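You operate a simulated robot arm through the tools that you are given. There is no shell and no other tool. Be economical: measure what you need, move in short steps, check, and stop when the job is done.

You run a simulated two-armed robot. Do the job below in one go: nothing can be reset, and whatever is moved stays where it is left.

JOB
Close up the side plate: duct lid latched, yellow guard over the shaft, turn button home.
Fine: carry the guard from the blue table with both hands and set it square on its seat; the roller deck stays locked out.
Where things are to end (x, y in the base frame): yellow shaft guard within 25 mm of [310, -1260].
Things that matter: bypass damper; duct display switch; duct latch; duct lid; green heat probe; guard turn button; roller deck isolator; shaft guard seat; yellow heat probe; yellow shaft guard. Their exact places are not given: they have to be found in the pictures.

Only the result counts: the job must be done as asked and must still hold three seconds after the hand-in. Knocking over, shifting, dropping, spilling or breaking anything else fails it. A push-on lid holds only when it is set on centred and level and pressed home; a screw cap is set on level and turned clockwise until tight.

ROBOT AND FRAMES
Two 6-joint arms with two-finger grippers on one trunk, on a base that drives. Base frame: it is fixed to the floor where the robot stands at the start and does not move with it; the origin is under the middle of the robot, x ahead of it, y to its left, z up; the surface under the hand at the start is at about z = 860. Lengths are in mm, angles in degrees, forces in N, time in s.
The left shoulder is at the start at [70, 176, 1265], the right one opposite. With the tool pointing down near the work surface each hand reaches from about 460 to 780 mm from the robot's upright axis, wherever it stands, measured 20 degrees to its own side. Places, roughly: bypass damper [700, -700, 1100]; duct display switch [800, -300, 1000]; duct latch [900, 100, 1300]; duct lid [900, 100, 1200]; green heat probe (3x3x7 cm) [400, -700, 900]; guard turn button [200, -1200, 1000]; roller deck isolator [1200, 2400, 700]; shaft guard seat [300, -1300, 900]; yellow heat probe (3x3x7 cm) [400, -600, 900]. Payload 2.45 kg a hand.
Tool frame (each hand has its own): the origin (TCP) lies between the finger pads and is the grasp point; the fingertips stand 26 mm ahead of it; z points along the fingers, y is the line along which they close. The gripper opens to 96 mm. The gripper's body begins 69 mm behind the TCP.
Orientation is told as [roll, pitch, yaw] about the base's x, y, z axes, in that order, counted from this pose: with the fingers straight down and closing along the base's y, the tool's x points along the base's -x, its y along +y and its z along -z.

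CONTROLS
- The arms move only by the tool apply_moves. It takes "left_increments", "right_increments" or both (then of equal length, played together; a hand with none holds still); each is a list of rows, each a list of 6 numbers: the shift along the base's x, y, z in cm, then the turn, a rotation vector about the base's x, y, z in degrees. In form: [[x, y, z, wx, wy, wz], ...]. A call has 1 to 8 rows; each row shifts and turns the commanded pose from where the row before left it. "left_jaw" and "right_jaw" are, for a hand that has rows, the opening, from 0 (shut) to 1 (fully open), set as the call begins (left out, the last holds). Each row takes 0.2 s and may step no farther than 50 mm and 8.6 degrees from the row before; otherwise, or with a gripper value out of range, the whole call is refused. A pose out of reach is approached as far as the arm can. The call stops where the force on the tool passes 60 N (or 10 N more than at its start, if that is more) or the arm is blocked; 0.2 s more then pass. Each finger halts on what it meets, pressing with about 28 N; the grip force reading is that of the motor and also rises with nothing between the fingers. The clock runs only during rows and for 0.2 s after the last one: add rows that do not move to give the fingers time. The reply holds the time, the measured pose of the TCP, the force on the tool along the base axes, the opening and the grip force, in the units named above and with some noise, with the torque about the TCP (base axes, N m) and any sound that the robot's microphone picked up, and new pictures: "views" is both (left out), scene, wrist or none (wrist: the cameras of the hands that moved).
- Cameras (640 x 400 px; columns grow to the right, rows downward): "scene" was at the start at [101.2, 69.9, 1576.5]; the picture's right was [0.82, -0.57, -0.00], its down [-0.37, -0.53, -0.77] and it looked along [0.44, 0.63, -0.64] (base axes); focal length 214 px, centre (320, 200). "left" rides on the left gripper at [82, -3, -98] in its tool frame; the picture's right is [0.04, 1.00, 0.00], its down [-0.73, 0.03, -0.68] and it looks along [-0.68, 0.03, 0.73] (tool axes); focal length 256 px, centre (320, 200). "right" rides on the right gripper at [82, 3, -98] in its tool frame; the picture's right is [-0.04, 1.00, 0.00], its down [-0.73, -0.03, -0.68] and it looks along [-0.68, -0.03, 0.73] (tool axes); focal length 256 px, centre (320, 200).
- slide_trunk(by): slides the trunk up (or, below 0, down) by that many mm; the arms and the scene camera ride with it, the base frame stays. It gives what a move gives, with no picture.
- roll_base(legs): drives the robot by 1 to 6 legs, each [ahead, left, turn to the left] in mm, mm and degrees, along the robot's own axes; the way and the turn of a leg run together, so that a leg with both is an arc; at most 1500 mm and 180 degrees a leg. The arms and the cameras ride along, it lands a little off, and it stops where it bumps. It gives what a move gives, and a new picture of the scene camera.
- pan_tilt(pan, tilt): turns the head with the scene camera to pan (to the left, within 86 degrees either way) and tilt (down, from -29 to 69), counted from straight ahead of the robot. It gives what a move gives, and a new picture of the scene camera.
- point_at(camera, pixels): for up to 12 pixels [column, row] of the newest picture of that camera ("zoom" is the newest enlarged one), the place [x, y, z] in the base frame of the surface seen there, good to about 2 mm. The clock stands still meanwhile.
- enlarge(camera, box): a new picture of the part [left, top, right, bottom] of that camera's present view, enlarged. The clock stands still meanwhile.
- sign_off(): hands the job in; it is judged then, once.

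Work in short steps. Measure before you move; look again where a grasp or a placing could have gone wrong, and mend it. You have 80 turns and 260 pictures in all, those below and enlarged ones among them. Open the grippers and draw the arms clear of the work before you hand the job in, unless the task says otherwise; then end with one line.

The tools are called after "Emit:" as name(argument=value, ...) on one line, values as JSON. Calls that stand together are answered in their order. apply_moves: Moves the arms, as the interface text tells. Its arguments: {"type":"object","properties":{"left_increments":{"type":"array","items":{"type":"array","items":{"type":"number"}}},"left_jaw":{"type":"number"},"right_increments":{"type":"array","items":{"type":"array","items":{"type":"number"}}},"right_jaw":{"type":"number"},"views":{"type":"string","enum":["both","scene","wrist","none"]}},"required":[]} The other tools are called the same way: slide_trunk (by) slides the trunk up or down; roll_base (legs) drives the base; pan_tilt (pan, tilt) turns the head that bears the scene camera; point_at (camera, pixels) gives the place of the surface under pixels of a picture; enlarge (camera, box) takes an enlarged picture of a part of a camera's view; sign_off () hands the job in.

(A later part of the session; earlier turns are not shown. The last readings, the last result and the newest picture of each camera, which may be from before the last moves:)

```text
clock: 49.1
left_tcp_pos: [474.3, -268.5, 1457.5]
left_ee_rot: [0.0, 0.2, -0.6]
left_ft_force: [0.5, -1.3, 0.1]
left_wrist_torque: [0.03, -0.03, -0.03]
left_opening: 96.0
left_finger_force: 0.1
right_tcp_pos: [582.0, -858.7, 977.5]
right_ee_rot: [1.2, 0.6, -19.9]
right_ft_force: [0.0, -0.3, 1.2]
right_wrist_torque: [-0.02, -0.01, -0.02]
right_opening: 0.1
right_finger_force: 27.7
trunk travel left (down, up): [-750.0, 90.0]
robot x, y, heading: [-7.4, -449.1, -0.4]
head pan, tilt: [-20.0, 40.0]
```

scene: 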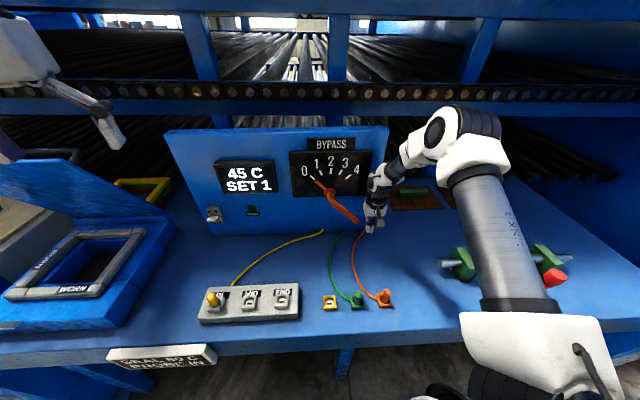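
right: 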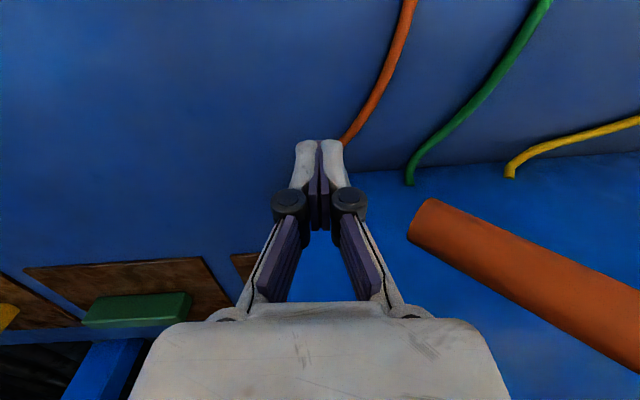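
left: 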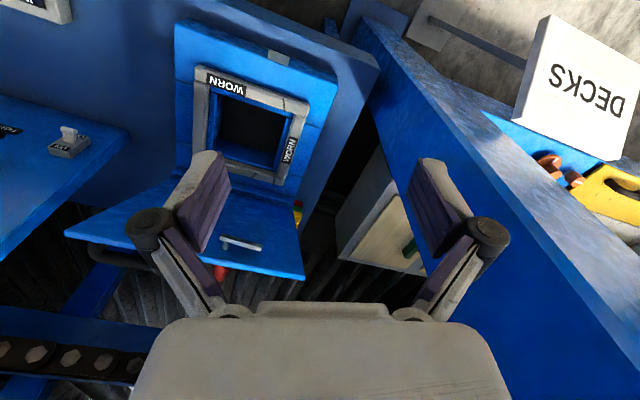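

Now the base carries the fist left: 18 mm ahead, 58 mm left.

Emit:
roll_base(legs=[[18, 58, 0]])

Emit:
enlarge(camera="scene", box=[200, 130, 400, 250])

```text
clock: 50.1
left_tcp_pos: [491.6, -219.4, 1458.6]
left_ee_rot: [0.3, 0.0, -0.7]
left_ft_force: [-0.9, -1.0, 0.5]
left_wrist_torque: [0.1, -0.01, 0.04]
left_opening: 95.7
left_finger_force: 0.1
right_tcp_pos: [599.8, -806.4, 975.0]
right_ee_rot: [1.5, 0.6, -20.0]
right_ft_force: [-0.2, -0.7, 0.2]
right_wrist_torque: [0.04, -0.02, -0.04]
right_opening: 0.0
right_finger_force: 28.3
trunk travel left (down, up): [-750.0, 90.0]
robot x, y, heading: [10.0, -395.7, -0.7]
head pan, tilt: [-20.0, 40.0]
```

scene: 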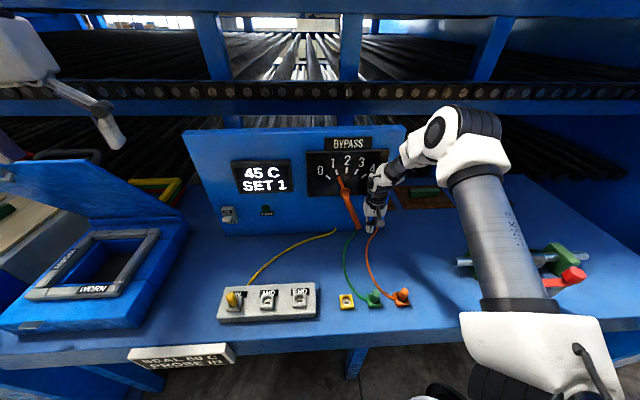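

```text
3.20 times, centred on (300, 190) of scene
```

zoom: 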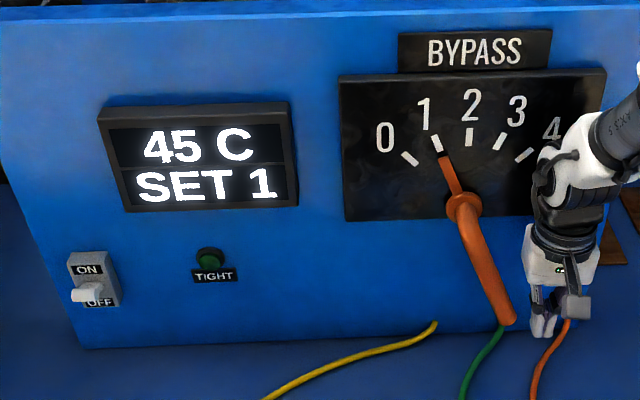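

The pointer snapped to 1. I draw the fist back to the right and watch the reading.

Emit:
apply_moves(right_increments=[[-0.5, -3, 0, 0, 0, 0], [-2, -3, 2, 0, 0, 0], [-2, -1, 4, 0, 0, 0], [-1, 0, 4, 0, 0, 0], [0, 0, 0, 0, 0, 0], [0, 0, 0, 0, 0, 0]], views="none")

Emit:
enlarge(camera="scene", box=[200, 130, 400, 250])

```text
clock: 51.5
left_tcp_pos: [493.4, -211.6, 1456.7]
left_ee_rot: [0.0, 0.0, -0.7]
left_ft_force: [0.8, -0.2, -0.5]
left_wrist_torque: [0.0, 0.01, 0.03]
left_opening: 96.0
left_finger_force: 0.0
right_tcp_pos: [546.8, -870.4, 1077.0]
right_ee_rot: [1.2, 0.6, -20.1]
right_ft_force: [0.5, 0.1, 0.4]
right_wrist_torque: [0.0, 0.01, 0.01]
right_opening: 0.2
right_finger_force: 27.9
trunk travel left (down, up): [-750.0, 90.0]
robot x, y, heading: [15.1, -396.0, -0.7]
head pan, tilt: [-20.0, 40.0]
```

```text
3.20 times, centred on (300, 190) of scene
```

zoom: 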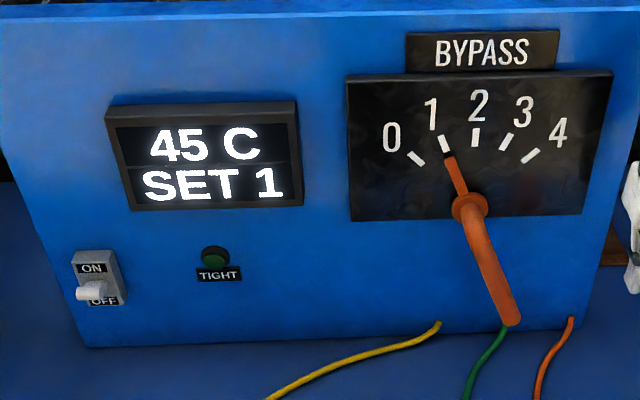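

Reading stays 45 C / SET 1 with bypass at 1; next is the lid. I pull the right hand back and up, then drive left toward the lid.

Emit:
apply_moves(right_increments=[[-2, 0, 4, 0, 0, 0], [-2, 0, 4, 0, 0, 0], [-3, 0, 3, 0, 0, 0], [-3, 0, 0, 0, 0, 0]], views="none")

Emit:
roll_base(legs=[[0, 346, 0], [45, 0, 0]])

Emit:
pan_tilt(pan=15, tilt=35)

```text
clock: 52.5
left_tcp_pos: [490.3, -215.8, 1458.3]
left_ee_rot: [0.1, 0.0, -0.7]
left_ft_force: [-1.4, -0.4, -0.5]
left_wrist_torque: [0.0, -0.02, 0.07]
left_opening: 95.8
left_finger_force: 0.0
right_tcp_pos: [444.3, -872.7, 1187.5]
right_ee_rot: [1.2, 0.5, -20.0]
right_ft_force: [-0.1, -0.6, 0.2]
right_wrist_torque: [0.0, -0.06, 0.01]
right_opening: 0.0
right_finger_force: 28.3
trunk travel left (down, up): [-750.0, 90.0]
robot x, y, heading: [13.2, -393.5, -0.8]
head pan, tilt: [-20.0, 40.0]
```

```text
clock: 55.2
left_tcp_pos: [530.8, 128.5, 1461.0]
left_ee_rot: [0.1, -0.3, -0.7]
left_ft_force: [-0.9, -0.1, 1.0]
left_wrist_torque: [0.04, -0.11, 0.03]
left_opening: 96.3
left_finger_force: 0.0
right_tcp_pos: [487.1, -530.6, 1190.1]
right_ee_rot: [1.4, 0.2, -19.9]
right_ft_force: [-0.6, 0.6, 0.2]
right_wrist_torque: [0.02, -0.09, 0.0]
right_opening: 0.0
right_finger_force: 28.0
trunk travel left (down, up): [-750.0, 90.0]
robot x, y, heading: [60.2, -55.2, -0.5]
head pan, tilt: [-20.0, 40.0]
```

scene: 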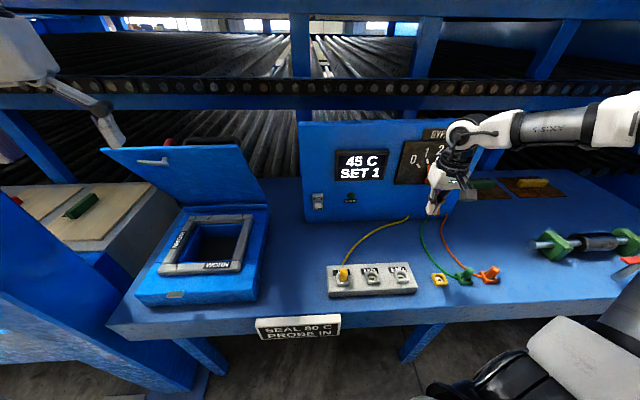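

```text
clock: 56.2
left_tcp_pos: [542.0, 129.4, 1456.6]
left_ee_rot: [0.1, 0.1, -0.6]
left_ft_force: [0.5, 0.6, 0.1]
left_wrist_torque: [0.0, -0.03, 0.0]
left_opening: 96.0
left_finger_force: 0.2
right_tcp_pos: [494.7, -530.0, 1187.6]
right_ee_rot: [1.2, 0.5, -19.9]
right_ft_force: [0.4, 0.1, 0.4]
right_wrist_torque: [0.0, 0.01, 0.02]
right_opening: 0.1
right_finger_force: 28.2
trunk travel left (down, up): [-750.0, 90.0]
robot x, y, heading: [60.9, -55.2, -0.7]
head pan, tilt: [15.0, 35.0]
```

scene: 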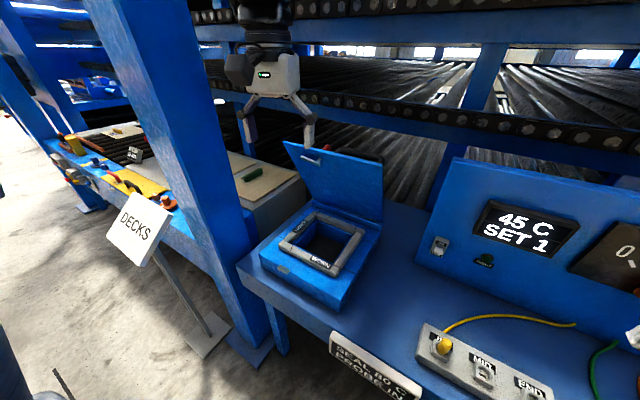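

I measure the lid's top edge, latch and the roller rail behind it.

Emit:
point_at(camera="scene", pixels=[[287, 146], [310, 153], [340, 160], [380, 170], [381, 218], [320, 190], [311, 160], [322, 165], [360, 112], [430, 125], [350, 152], [280, 268]])

Emit:
enlarge(camera="scene", box=[250, 100, 410, 220])

Emit:
enlarge(camera="left", box=[0, 0, 640, 400])

```text
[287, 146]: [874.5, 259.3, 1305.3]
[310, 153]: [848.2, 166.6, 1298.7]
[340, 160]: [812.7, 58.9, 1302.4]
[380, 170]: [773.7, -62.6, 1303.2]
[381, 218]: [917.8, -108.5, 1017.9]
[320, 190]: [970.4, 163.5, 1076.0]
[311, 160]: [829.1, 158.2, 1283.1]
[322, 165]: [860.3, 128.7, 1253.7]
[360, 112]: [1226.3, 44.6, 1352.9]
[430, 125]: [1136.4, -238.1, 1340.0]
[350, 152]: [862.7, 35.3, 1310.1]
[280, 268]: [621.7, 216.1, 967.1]
```

```text
3.33 times, centred on (330, 160) of scene
```

zoom: 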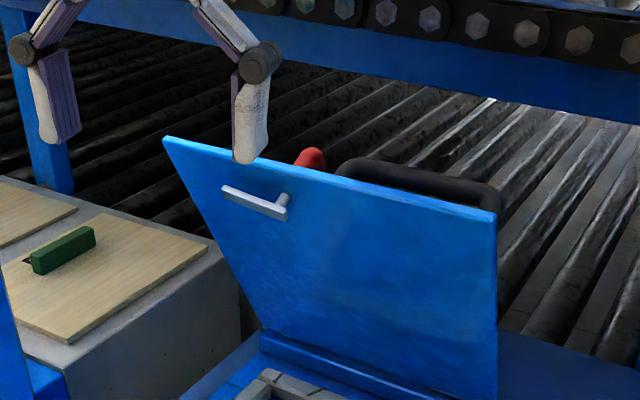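

```text
1.00 times, centred on (320, 200) of left (not enlarged: the box is as wide or as high as the picture)
```

zoom: 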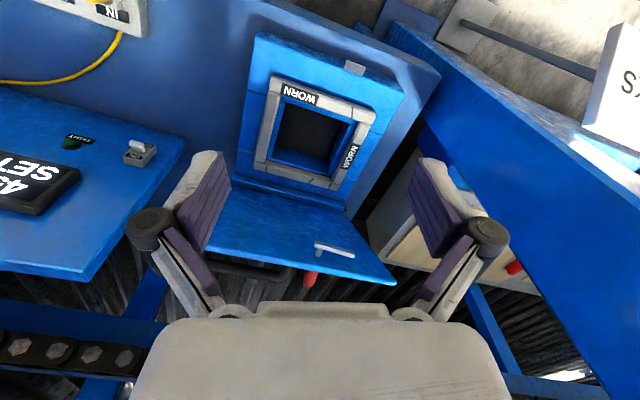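

The lid leans 28° toward closing. I'll hook the left closed fingers behind its top-left part (left of the red knob); first I check the pillar's clearance.

Emit:
point_at(camera="scene", pixels=[[215, 100], [222, 180], [240, 270], [180, 60], [160, 150], [258, 320], [200, 20]])

Emit:
apply_moves(left_increments=[[3, 0, 0, 0, 0, -8.5], [3, 0, 0, 0, 0, -8.5], [3, 0, 0, -2.4, -7.6, 0], [3, 0.5, 0, -2.4, -7.6, 0], [3, 0.5, 0, -2.4, -7.6, 0], [3, 0.5, 0, -1.5, -4.8, 0]], left_jaw=0)

```text
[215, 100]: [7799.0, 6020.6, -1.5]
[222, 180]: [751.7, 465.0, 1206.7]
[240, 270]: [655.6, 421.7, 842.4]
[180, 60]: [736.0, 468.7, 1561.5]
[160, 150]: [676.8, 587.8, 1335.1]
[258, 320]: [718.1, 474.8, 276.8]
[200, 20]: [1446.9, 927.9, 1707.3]
```

```text
clock: 57.6
left_tcp_pos: [722.2, 146.1, 1456.3]
left_ee_rot: [0.1, -28.9, -17.5]
left_ft_force: [-0.1, 0.6, 0.8]
left_wrist_torque: [-0.01, 0.02, -0.01]
left_opening: 0.0
left_finger_force: 28.2
right_tcp_pos: [495.3, -528.2, 1187.8]
right_ee_rot: [1.2, 0.6, -19.8]
right_ft_force: [0.4, 0.1, 0.1]
right_wrist_torque: [0.01, 0.02, -0.01]
right_opening: 0.0
right_finger_force: 28.5
trunk travel left (down, up): [-750.0, 90.0]
robot x, y, heading: [60.0, -52.4, -0.5]
head pan, tilt: [15.0, 35.0]
```

scene: 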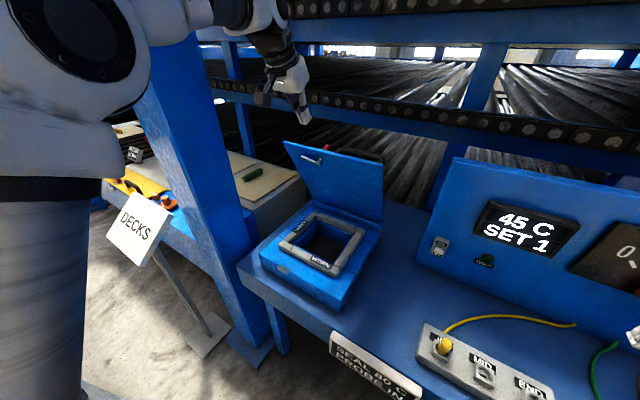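
left: 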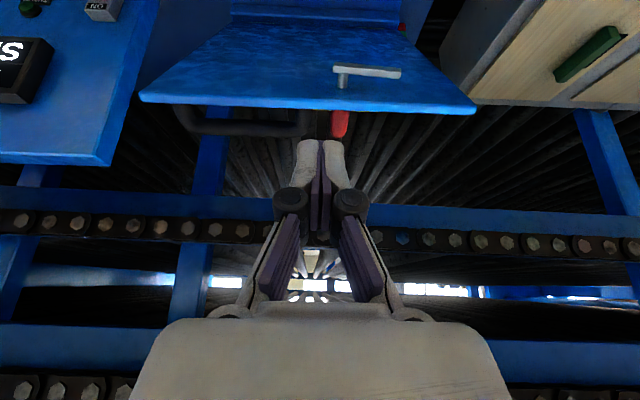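

Gap between knob (340,122) and lid's left edge (475,110) is where I go. Move ahead over the edge, then down behind it.

Emit:
apply_moves(left_increments=[[4.2, 1.15, -1.2, 0, 0, 0], [4.2, 1.15, -1.2, 0, 0, 0], [4.2, 1.15, -1.2, 0, 0, 0], [4.2, 1.15, -1.2, 0, 0, 0], [0, 0, -2.5, 0, 0, 0]])

```text
clock: 58.8
left_tcp_pos: [847.6, 188.7, 1364.9]
left_ee_rot: [0.2, -28.9, -17.9]
left_ft_force: [-0.2, -0.7, 0.4]
left_wrist_torque: [-0.01, -0.01, -0.01]
left_opening: 0.0
left_finger_force: 28.5
left hand out of reach, approached as far as the arm can: row 3, 4
right_tcp_pos: [494.7, -529.9, 1186.9]
right_ee_rot: [1.3, 0.4, -20.0]
right_ft_force: [0.0, 0.1, -0.9]
right_wrist_torque: [-0.02, -0.03, 0.0]
right_opening: 0.0
right_finger_force: 28.3
trunk travel left (down, up): [-750.0, 90.0]
robot x, y, heading: [62.7, -50.9, -0.6]
head pan, tilt: [15.0, 35.0]
```

scene: 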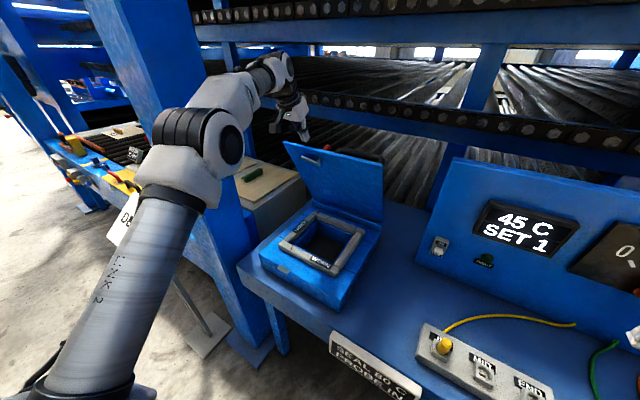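
left: 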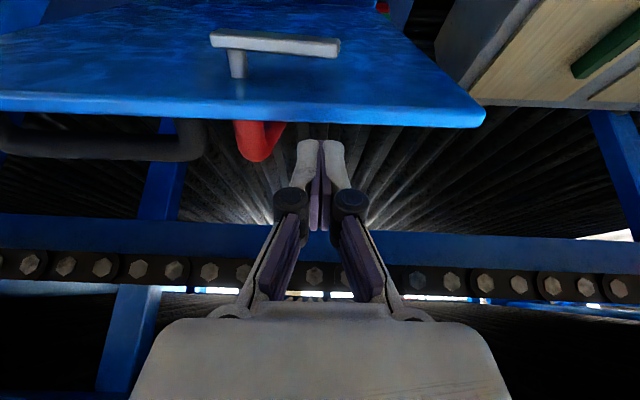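

Out of reach by ~40 mm; I roll the base 45 mm ahead at this height, with the tips above the edge.

Emit:
roll_base(legs=[[45, 0, 0]])

Emit:
apply_moves(left_increments=[[0, 0, -2.5, 0, 0, 0], [0, 0, -2.7, 0, 0, 0]])

```text
clock: 59.7
left_tcp_pos: [886.8, 187.4, 1369.8]
left_ee_rot: [0.1, -29.3, -17.7]
left_ft_force: [-0.8, 0.7, 0.5]
left_wrist_torque: [0.05, -0.04, -0.02]
left_opening: 0.0
left_finger_force: 28.4
right_tcp_pos: [532.7, -529.8, 1189.7]
right_ee_rot: [1.3, 0.2, -20.0]
right_ft_force: [-1.6, 0.5, 0.8]
right_wrist_torque: [-0.02, -0.08, 0.01]
right_opening: 0.1
right_finger_force: 28.1
trunk travel left (down, up): [-750.0, 90.0]
robot x, y, heading: [103.3, -54.2, -0.5]
head pan, tilt: [15.0, 35.0]
```

scene: 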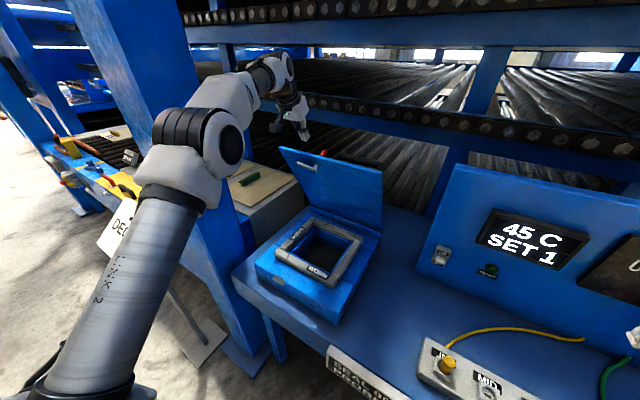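

```text
clock: 60.3
left_tcp_pos: [889.5, 188.2, 1315.3]
left_ee_rot: [0.2, -29.1, -17.7]
left_ft_force: [-0.4, 0.6, 0.7]
left_wrist_torque: [0.04, -0.03, -0.03]
left_opening: 0.3
left_finger_force: 27.9
right_tcp_pos: [535.7, -529.7, 1188.0]
right_ee_rot: [1.3, 0.4, -19.9]
right_ft_force: [-0.7, -0.2, -0.1]
right_wrist_torque: [-0.02, -0.04, 0.0]
right_opening: 0.0
right_finger_force: 28.0
trunk travel left (down, up): [-750.0, 90.0]
robot x, y, heading: [105.6, -55.1, -0.9]
head pan, tilt: [15.0, 35.0]
```

scene: 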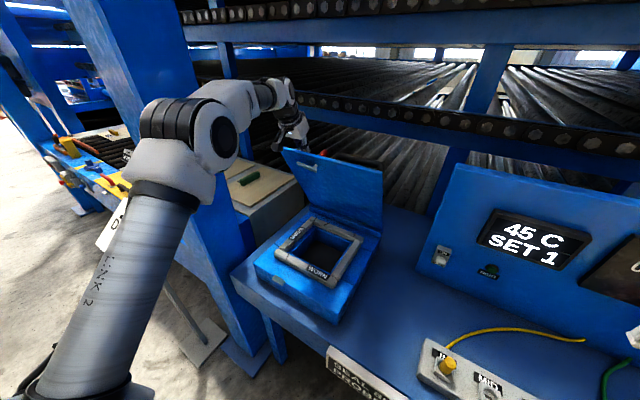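
left: 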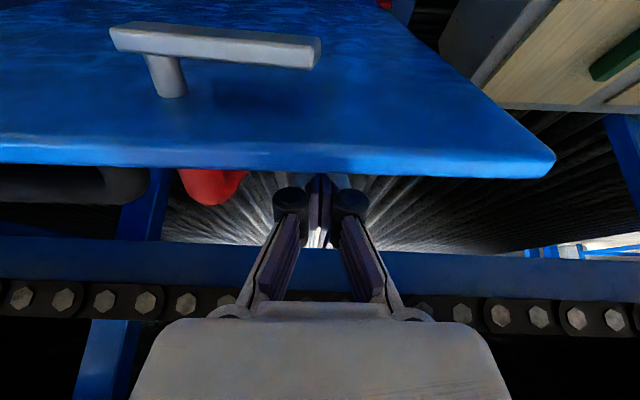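

Fingers are behind the lid edge. I pull it along the closing arc, first to about 40° from horizontal.

Emit:
apply_moves(left_increments=[[-2.1, 0.66, -1.3, 0, 0, 0], [-2.1, 0.66, -1.3, 0, 0, 0], [-2.77, 0.87, -2, 0, 0, 0], [-2.2, 0.69, -2, 0, 0, 0], [-2, 0.63, -2.1, 0, 0, 0]])

```text
clock: 61.5
left_tcp_pos: [777.6, 225.2, 1226.2]
left_ee_rot: [0.1, -28.8, -17.7]
left_ft_force: [-1.1, 0.1, 0.2]
left_wrist_torque: [0.0, 0.01, -0.03]
left_opening: 0.1
left_finger_force: 28.6
right_tcp_pos: [538.5, -530.7, 1187.0]
right_ee_rot: [1.1, 0.5, -19.9]
right_ft_force: [-0.3, 0.1, 0.7]
right_wrist_torque: [0.02, 0.01, -0.03]
right_opening: 0.0
right_finger_force: 28.4
trunk travel left (down, up): [-750.0, 90.0]
robot x, y, heading: [106.1, -53.4, -0.4]
head pan, tilt: [15.0, 35.0]
```

scene: 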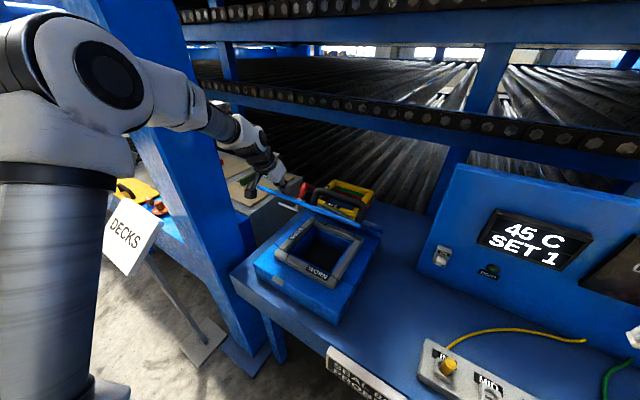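
left: 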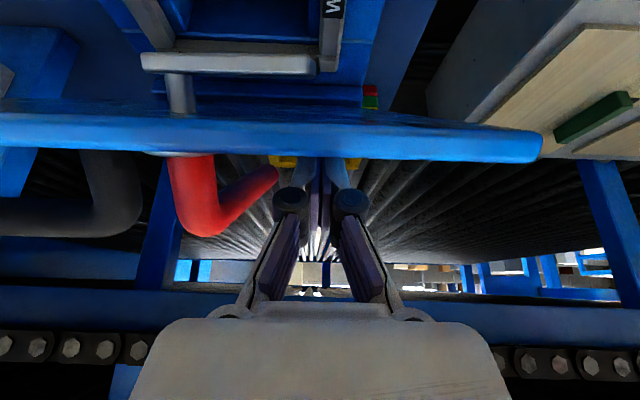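

The lid moves well. A stack of coloured frames is now visible behind the duct (345,200); I look closer.

Emit:
enlarge(camera="scene", box=[230, 150, 400, 260])

```text
3.64 times, centred on (315, 205) of scene
```

zoom: 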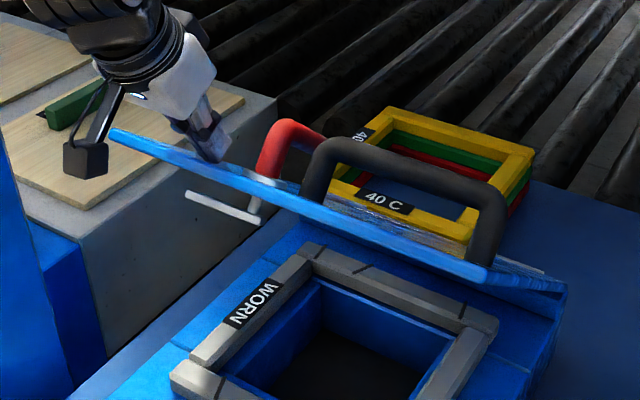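

The frames are spare seals, not part of this job (neither seals nor sockets are named); I'll later put the probe, damper and switch back as found. First I continue the lid's arc downward.

Emit:
apply_moves(left_increments=[[-1.8, 0.57, -2.3, 0, 0, 0], [-1.6, 0.5, -2.5, 0, 0, 0], [-1.4, 0.45, -2.6, 0, 0, 0], [-1.15, 0.36, -2.7, 0, 0, 0], [-0.95, 0.3, -2.9, 0, 0, 0], [-0.76, 0.24, -2.9, 0, 0, 0], [-0.5, 0.15, -3, 0, 0, 0], [-0.3, 0.1, -1.5, 0, 0, 0]])

Emit:
enlarge(camera="scene", box=[230, 150, 400, 330])

```text
clock: 63.3
left_tcp_pos: [703.2, 243.9, 1057.6]
left_ee_rot: [-0.3, -28.9, -17.7]
left_ft_force: [0.3, 0.5, 0.6]
left_wrist_torque: [0.04, 0.01, 0.04]
left_opening: 0.0
left_finger_force: 28.4
left hand out of reach, approached as far as the arm can: row 6, 7, 8
right_tcp_pos: [539.7, -528.7, 1187.7]
right_ee_rot: [1.2, 0.5, -20.0]
right_ft_force: [-0.4, 0.3, 0.7]
right_wrist_torque: [0.0, 0.0, 0.0]
right_opening: 0.0
right_finger_force: 27.9
trunk travel left (down, up): [-750.0, 90.0]
robot x, y, heading: [106.0, -55.2, -0.7]
head pan, tilt: [15.0, 35.0]
```

scene: 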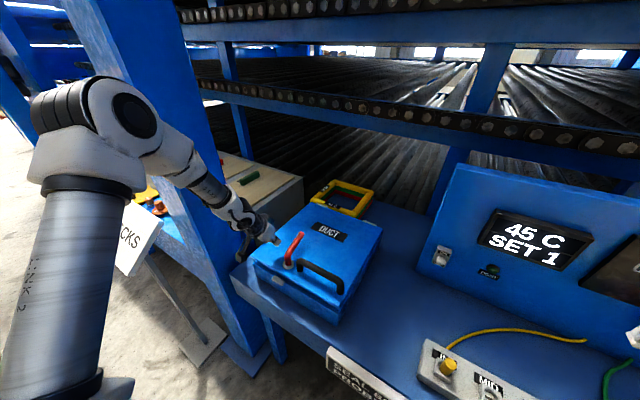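
left: 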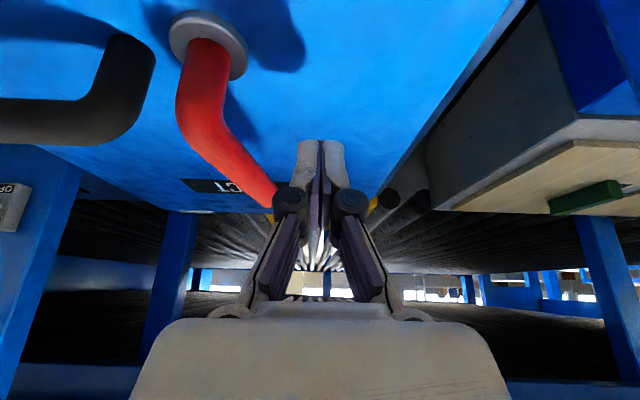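

```text
2.22 times, centred on (315, 240) of scene
```

zoom: 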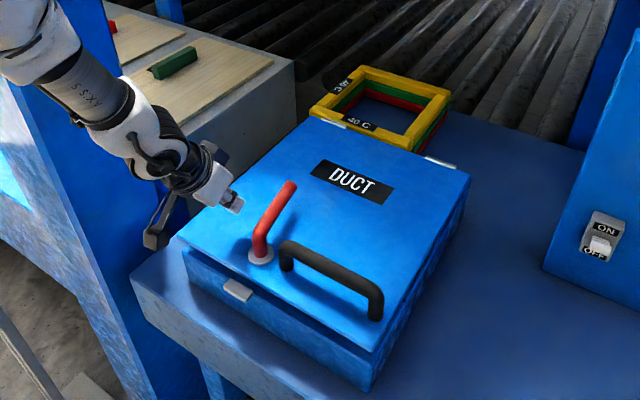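

The lid is almost shut, but the left arm is at its limit. I slide the trunk down 40 mm to press on.

Emit:
slide_trunk(by=-40)

Emit:
enlarge(camera="scene", box=[230, 120, 400, 300])

Emit:
enlarge(camera="left", box=[0, 0, 640, 400])

```text
clock: 64.2
left_tcp_pos: [702.5, 244.1, 1018.8]
left_ee_rot: [-0.3, -29.1, -17.7]
left_ft_force: [-0.1, -1.4, 0.1]
left_wrist_torque: [-0.03, -0.03, -0.05]
left_opening: 0.2
left_finger_force: 28.7
right_tcp_pos: [537.8, -530.0, 1147.3]
right_ee_rot: [1.1, 0.5, -20.1]
right_ft_force: [0.0, 0.7, 0.8]
right_wrist_torque: [-0.05, -0.02, 0.03]
right_opening: 0.1
right_finger_force: 27.2
trunk travel left (down, up): [-710.0, 130.0]
robot x, y, heading: [106.8, -52.7, -0.5]
head pan, tilt: [15.0, 35.0]
```

```text
2.22 times, centred on (315, 210) of scene
```

zoom: 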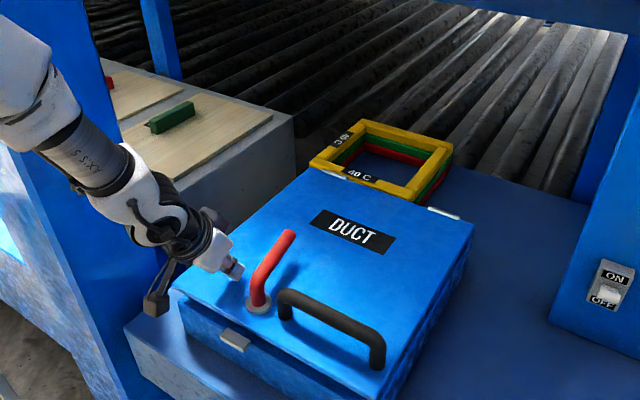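

```text
1.00 times, centred on (320, 200) of left (not enlarged: the box is as wide or as high as the picture)
```

zoom: 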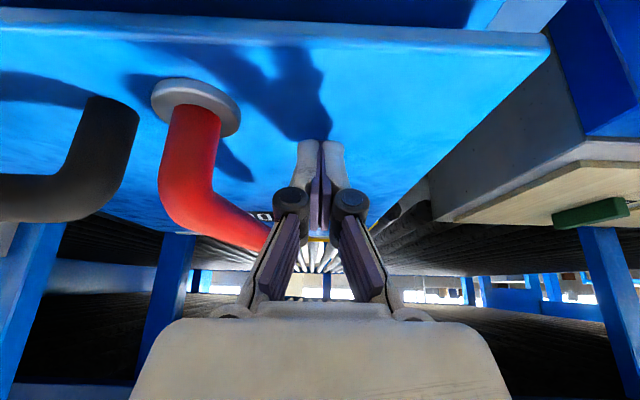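

I measure lid corners and the red lever in the zoomed picture... (newest zoom is the left camera), so I use the left picture and re-zoom the scene.

Emit:
point_at(camera="left", pixels=[[300, 60], [500, 60], [100, 70], [420, 100], [250, 90], [188, 92], [190, 180], [262, 230], [300, 35], [530, 45], [20, 25]])

Emit:
enlarge(camera="scene", box=[230, 120, 400, 300])

Emit:
point_at(camera="zoom", pixels=[[185, 290], [310, 178], [465, 222], [370, 385], [258, 308], [262, 275], [290, 236], [235, 340], [330, 310], [375, 345], [400, 300], [200, 310]])

```text
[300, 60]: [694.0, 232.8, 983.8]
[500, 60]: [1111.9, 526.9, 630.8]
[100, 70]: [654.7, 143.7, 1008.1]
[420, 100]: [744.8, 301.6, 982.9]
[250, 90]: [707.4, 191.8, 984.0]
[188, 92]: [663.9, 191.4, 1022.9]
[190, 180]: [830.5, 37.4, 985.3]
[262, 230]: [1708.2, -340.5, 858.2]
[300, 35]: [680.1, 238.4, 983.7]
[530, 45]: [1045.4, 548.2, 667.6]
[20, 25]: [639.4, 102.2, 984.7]
```

```text
2.22 times, centred on (315, 210) of scene
```

zoom: 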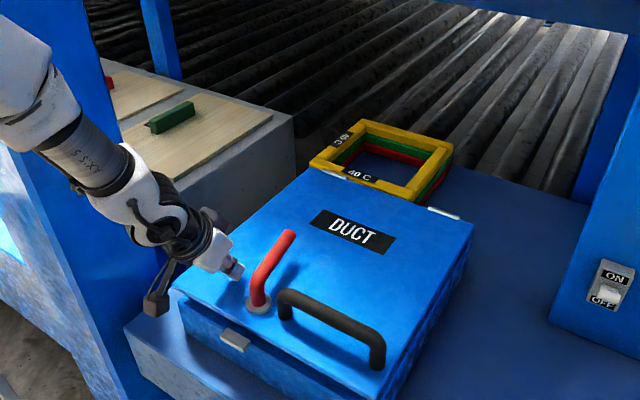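

```text
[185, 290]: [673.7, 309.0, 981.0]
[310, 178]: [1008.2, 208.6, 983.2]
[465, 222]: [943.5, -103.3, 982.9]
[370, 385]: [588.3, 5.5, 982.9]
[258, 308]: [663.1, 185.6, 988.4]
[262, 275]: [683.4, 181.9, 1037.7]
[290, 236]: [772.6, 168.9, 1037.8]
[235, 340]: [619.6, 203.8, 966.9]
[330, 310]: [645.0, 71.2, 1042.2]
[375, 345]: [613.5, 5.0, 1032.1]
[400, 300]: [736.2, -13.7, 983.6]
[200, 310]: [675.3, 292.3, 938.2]
```

Lid is level at z 983: closed. The red latch lever points away from pivot [663,186] and must swing 90° to the left (hook to the front keeper). I raise the left hand, straighten it and reposition the base to the right.

Emit:
apply_moves(left_increments=[[0, 0, 3, 0, 0, 0], [0, 0, 3, 2.2, 6.9, 0], [0, 0, 3, 2.2, 6.9, 0], [0, 0, 3, 2.2, 6.9, 0], [0, 0, 0, 2.2, 7, 0]], views="none")

Emit:
roll_base(legs=[[-40, 0, 0], [0, -175, 0]])

```text
clock: 65.4
left_tcp_pos: [707.7, 231.6, 1110.9]
left_ee_rot: [-3.0, -6.2, -17.8]
left_ft_force: [-0.5, -0.1, -0.2]
left_wrist_torque: [-0.04, 0.02, 0.02]
left_opening: 0.0
left_finger_force: 28.9
left hand out of reach, approached as far as the arm can: row 1, 2
right_tcp_pos: [541.0, -530.0, 1146.7]
right_ee_rot: [1.1, 0.5, -20.0]
right_ft_force: [0.6, 0.6, -0.3]
right_wrist_torque: [0.0, 0.02, -0.02]
right_opening: 0.0
right_finger_force: 28.9
trunk travel left (down, up): [-710.0, 130.0]
robot x, y, heading: [107.4, -55.5, -0.6]
head pan, tilt: [15.0, 35.0]
```

```text
clock: 67.3
left_tcp_pos: [664.6, 58.4, 1110.6]
left_ee_rot: [-3.4, -6.4, -18.1]
left_ft_force: [-0.1, 1.0, -0.6]
left_wrist_torque: [0.01, 0.02, 0.0]
left_opening: 0.0
left_finger_force: 28.8
right_tcp_pos: [494.4, -702.3, 1148.2]
right_ee_rot: [1.2, 0.5, -20.2]
right_ft_force: [0.3, -1.1, 0.3]
right_wrist_torque: [0.0, 0.01, -0.05]
right_opening: 0.0
right_finger_force: 28.2
trunk travel left (down, up): [-710.0, 130.0]
robot x, y, heading: [63.3, -224.6, -0.9]
head pan, tilt: [15.0, 35.0]
```

scene: 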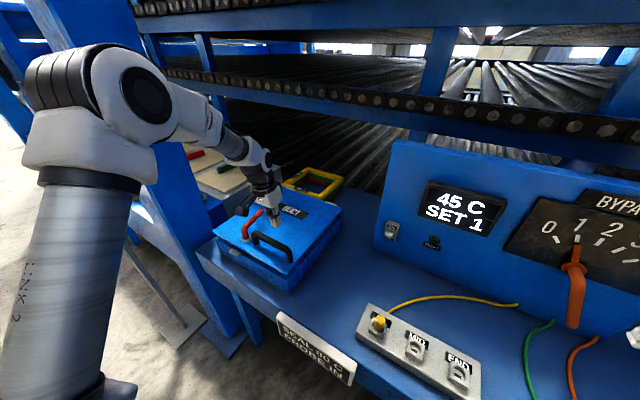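

The hand hovers over the handle; I move to the right of the lever's end at [740,113] and lower to z≈1028.

Emit:
apply_moves(left_increments=[[4, 2.5, 0, 3.2, 6.3, 0], [3.6, 2.7, 0, 0, 0, 0], [0, 0, -4.1, 0, 0, 0], [0, 0, -4.1, 0, 0, 0], [0, 0, 0, 0, 0, 0]])

Emit:
enlarge(camera="scene", box=[190, 150, 360, 300])

```text
clock: 68.5
left_tcp_pos: [740.7, 110.8, 1029.9]
left_ee_rot: [-2.1, 0.4, -18.2]
left_ft_force: [-0.6, -0.5, 1.2]
left_wrist_torque: [-0.01, -0.01, -0.02]
left_opening: 0.0
left_finger_force: 28.4
right_tcp_pos: [493.2, -704.4, 1147.6]
right_ee_rot: [1.2, 0.5, -20.3]
right_ft_force: [-0.1, 0.6, 0.0]
right_wrist_torque: [-0.01, 0.0, -0.02]
right_opening: 0.0
right_finger_force: 28.0
trunk travel left (down, up): [-710.0, 130.0]
robot x, y, heading: [60.2, -224.7, -1.1]
head pan, tilt: [15.0, 35.0]
```

scene: 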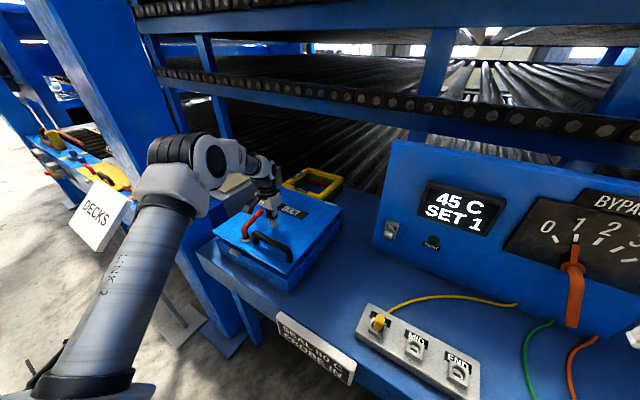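
left: 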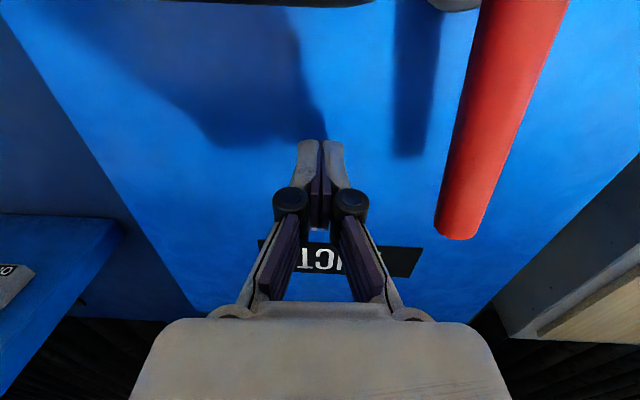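

```text
2.67 times, centred on (275, 225) of scene
```

zoom: 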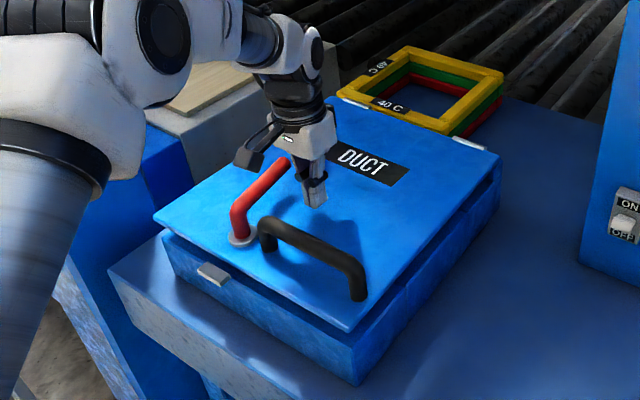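

Fist is right of the red lever. I sweep it left along the arc.

Emit:
apply_moves(left_increments=[[0.1, 2.7, 0, 0, 0, 0], [0.7, 2.3, 0, 0, 0, 0], [0.7, 2.3, 0, 0, 0, 0], [-0.3, 2.4, 0, 0, 0, 0], [-0.9, 2.3, 0, 0, 0, 0], [-1.4, 1.9, 0, 0, 0, 0], [-1.9, 1.5, 0, 0, 0, 0]])

Emit:
enlarge(camera="scene", box=[190, 150, 360, 300])

```text
clock: 70.1
left_tcp_pos: [718.6, 255.9, 1030.9]
left_ee_rot: [-1.7, 0.6, -18.3]
left_ft_force: [26.3, -7.4, 4.0]
left_wrist_torque: [-0.33, 0.14, 0.03]
left_opening: 5.9
left_finger_force: 28.6
right_tcp_pos: [498.9, -709.6, 1142.5]
right_ee_rot: [1.3, 0.9, -20.4]
right_ft_force: [0.2, 0.4, 0.0]
right_wrist_torque: [0.04, 0.06, 0.0]
right_opening: 0.2
right_finger_force: 27.5
trunk travel left (down, up): [-710.0, 130.0]
robot x, y, heading: [63.2, -225.2, -1.0]
head pan, tilt: [15.0, 35.0]
```

scene: 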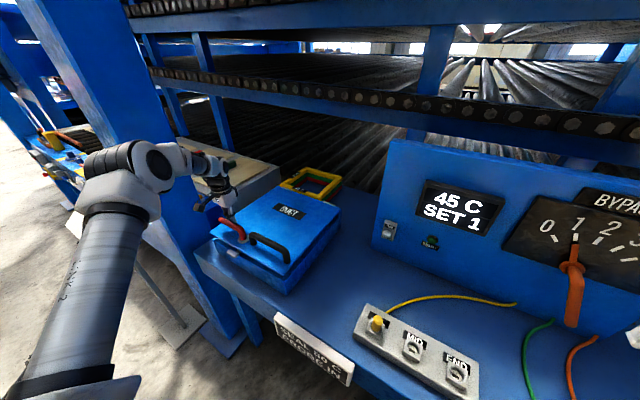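
left: 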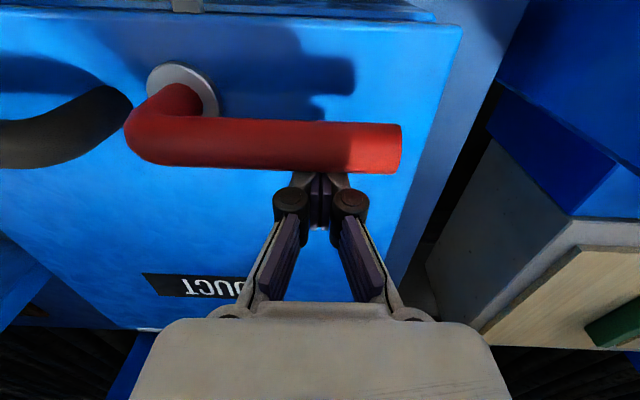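

```text
2.67 times, centred on (275, 225) of scene
```

zoom: 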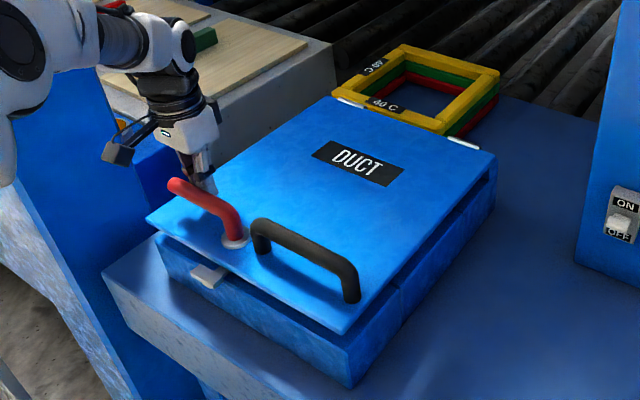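

Lever is near 90° with 26 N resistance; I push a bit more to make sure it is at its stop.

Emit:
apply_moves(left_increments=[[-0.6, 0.3, 0, 0, 0, 0], [-0.6, 0.2, 0, 0, 0, 0], [-0.5, 0.2, 0, 0, 0, 0]], views="wrist")

```text
clock: 70.6
left_tcp_pos: [718.9, 256.5, 1031.5]
left_ee_rot: [-1.8, -0.3, -18.5]
left_ft_force: [31.8, -20.2, -9.7]
left_wrist_torque: [0.19, -0.16, 0.18]
left_opening: 5.9
left_finger_force: 28.6
right_tcp_pos: [494.2, -708.5, 1145.3]
right_ee_rot: [1.2, 0.7, -20.7]
right_ft_force: [0.5, 0.7, 0.0]
right_wrist_torque: [-0.06, -0.06, -0.02]
right_opening: 0.0
right_finger_force: 28.4
trunk travel left (down, up): [-710.0, 130.0]
robot x, y, heading: [66.0, -226.9, -1.2]
head pan, tilt: [15.0, 35.0]
stopped in row 2 (left hand): the force on the tool passed its limit at 63 N (the readings are from after the stop); the commanded pose is now the measured one
```

left: 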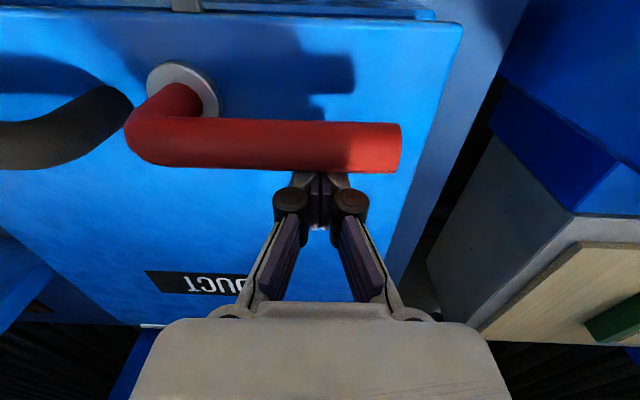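

The lever is at its stop: latched. I back the left hand off and tuck it in, then check the lamp.

Emit:
apply_moves(left_increments=[[2, -0.6, 0, 0, 0, 0], [0, 0, 4.9, 0, 0, 0], [-2, -2, 4, 0, 0, 0], [-3, -2.5, 3, 0, 0, 0], [-3, -2.5, 3, 0, 0, 0], [-3, -2.5, 3, 0, 0, 0], [-3, -2.5, 3, 0, 0, 0], [-3, -2.5, 3, 0, 0, 0]], views="none")

Emit:
enlarge(camera="scene", box=[370, 130, 640, 300])

Emit:
enlarge(camera="scene", box=[190, 180, 360, 300])

```text
clock: 72.4
left_tcp_pos: [557.4, 106.3, 1271.5]
left_ee_rot: [-1.7, -0.2, -18.4]
left_ft_force: [0.4, 0.4, -0.2]
left_wrist_torque: [0.05, -0.01, 0.01]
left_opening: 0.2
left_finger_force: 28.8
right_tcp_pos: [491.2, -707.9, 1146.8]
right_ee_rot: [1.3, 0.4, -20.6]
right_ft_force: [-0.2, -0.4, -0.5]
right_wrist_torque: [0.0, -0.06, -0.01]
right_opening: 0.0
right_finger_force: 28.6
trunk travel left (down, up): [-710.0, 130.0]
robot x, y, heading: [68.9, -226.9, -1.0]
head pan, tilt: [15.0, 35.0]
```

```text
2.35 times, centred on (505, 215) of scene
```

zoom: 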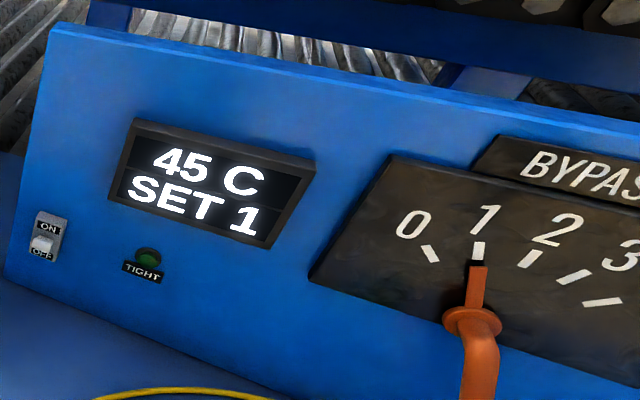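

```text
3.33 times, centred on (275, 240) of scene
```

zoom: 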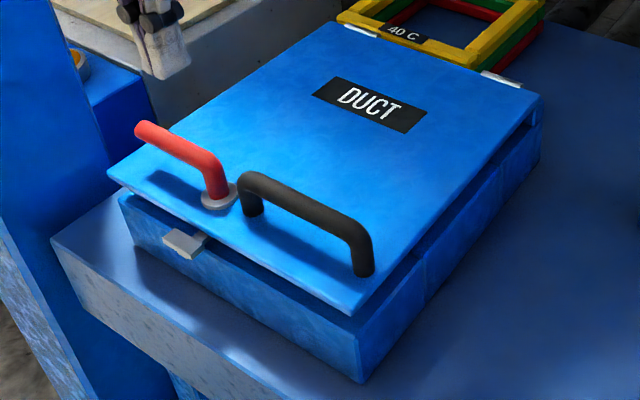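

The latch hook is home (TIGHT lamp isn't asked for). Now I restore what I changed: first back to the probe station, trunk back up 40 mm.

Emit:
slide_trunk(by=40)

Emit:
roll_base(legs=[[-130, 0, 1], [0, 287, 0]])

Emit:
pan_tilt(pan=-20, tilt=45)

```text
clock: 73.2
left_tcp_pos: [561.4, 108.7, 1311.4]
left_ee_rot: [-1.8, -0.1, -18.3]
left_ft_force: [0.3, 0.0, 0.1]
left_wrist_torque: [-0.02, 0.03, 0.0]
left_opening: 0.0
left_finger_force: 28.7
right_tcp_pos: [493.6, -707.3, 1187.2]
right_ee_rot: [1.2, 0.4, -20.4]
right_ft_force: [-0.1, 0.4, 0.7]
right_wrist_torque: [0.02, 0.03, 0.01]
right_opening: 0.1
right_finger_force: 28.2
trunk travel left (down, up): [-750.0, 90.0]
robot x, y, heading: [66.0, -229.0, -1.2]
head pan, tilt: [15.0, 35.0]
```

```text
clock: 76.1
left_tcp_pos: [420.0, 401.1, 1311.0]
left_ee_rot: [-1.8, -0.1, -17.3]
left_ft_force: [-0.6, 0.2, 0.2]
left_wrist_torque: [0.01, -0.02, -0.01]
left_opening: 0.0
left_finger_force: 28.8
right_tcp_pos: [369.3, -415.1, 1186.5]
right_ee_rot: [1.3, 0.6, -19.5]
right_ft_force: [0.1, 0.3, -0.2]
right_wrist_torque: [0.01, 0.01, -0.02]
right_opening: 0.0
right_finger_force: 28.4
trunk travel left (down, up): [-750.0, 90.0]
robot x, y, heading: [-69.5, 59.7, -0.0]
head pan, tilt: [15.0, 35.0]
```

scene: 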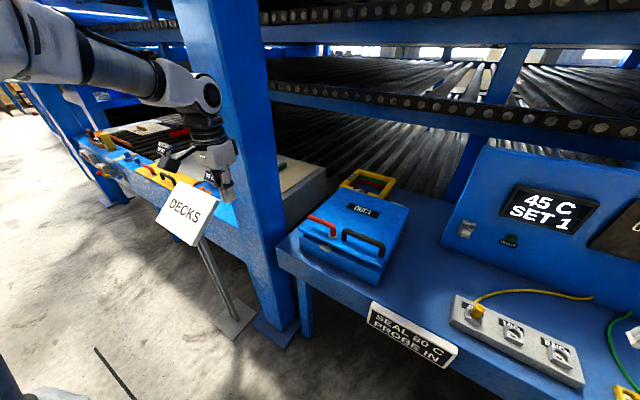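

```text
clock: 77.1
left_tcp_pos: [422.6, 402.1, 1310.6]
left_ee_rot: [-1.8, -0.2, -17.3]
left_ft_force: [-0.3, 0.8, -0.8]
left_wrist_torque: [-0.02, -0.03, 0.01]
left_opening: 0.0
left_finger_force: 28.7
right_tcp_pos: [369.1, -413.2, 1187.1]
right_ee_rot: [1.2, 0.5, -19.4]
right_ft_force: [-0.5, 0.0, -0.4]
right_wrist_torque: [0.02, 0.01, -0.01]
right_opening: 0.2
right_finger_force: 28.4
trunk travel left (down, up): [-750.0, 90.0]
robot x, y, heading: [-65.5, 60.5, 0.1]
head pan, tilt: [-20.0, 45.0]
```

scene: 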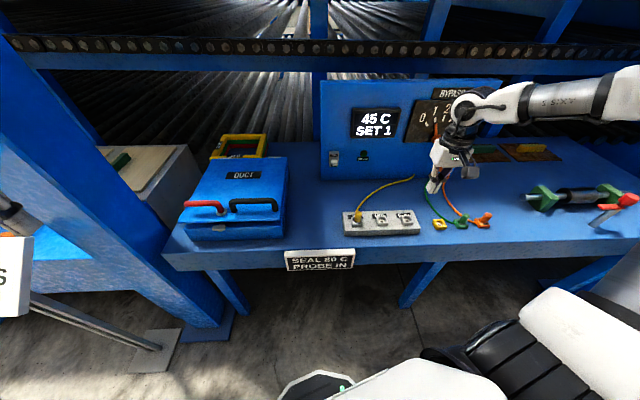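

I bring the open right hand above the yellow probe at [513,-289].

Emit:
apply_moves(right_increments=[[4, 1, -2.5, -1.2, 0, 2], [4, 1, -2.5, 0, 0, 0], [4, 1, -2.5, 0, 0, 0], [0.8, 3.1, -1.5, 0, 0, 0], [0.8, 3.1, -1.5, 0, 0, 0], [0.8, 3.2, -1.5, 0, 0, 0], [0, 0, 0, 0, 0, 0]], right_jaw=0.6, views="wrist")

```text
clock: 78.7
left_tcp_pos: [420.5, 402.4, 1311.3]
left_ee_rot: [-1.7, -0.2, -17.4]
left_ft_force: [-0.5, -0.6, -0.4]
left_wrist_torque: [0.0, -0.02, -0.01]
left_opening: 0.1
left_finger_force: 28.8
right_tcp_pos: [509.3, -289.2, 1066.7]
right_ee_rot: [-0.1, 0.0, -17.3]
right_ft_force: [0.3, 0.6, -0.4]
right_wrist_torque: [0.03, -0.03, 0.0]
right_opening: 57.5
right_finger_force: 0.1
trunk travel left (down, up): [-750.0, 90.0]
robot x, y, heading: [-69.3, 58.3, 0.1]
head pan, tilt: [-20.0, 45.0]
```

right: 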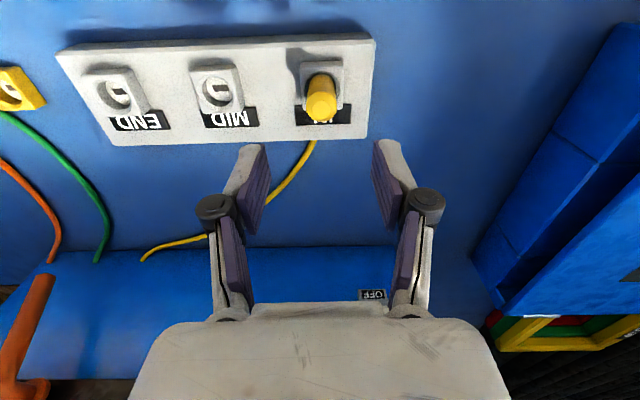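

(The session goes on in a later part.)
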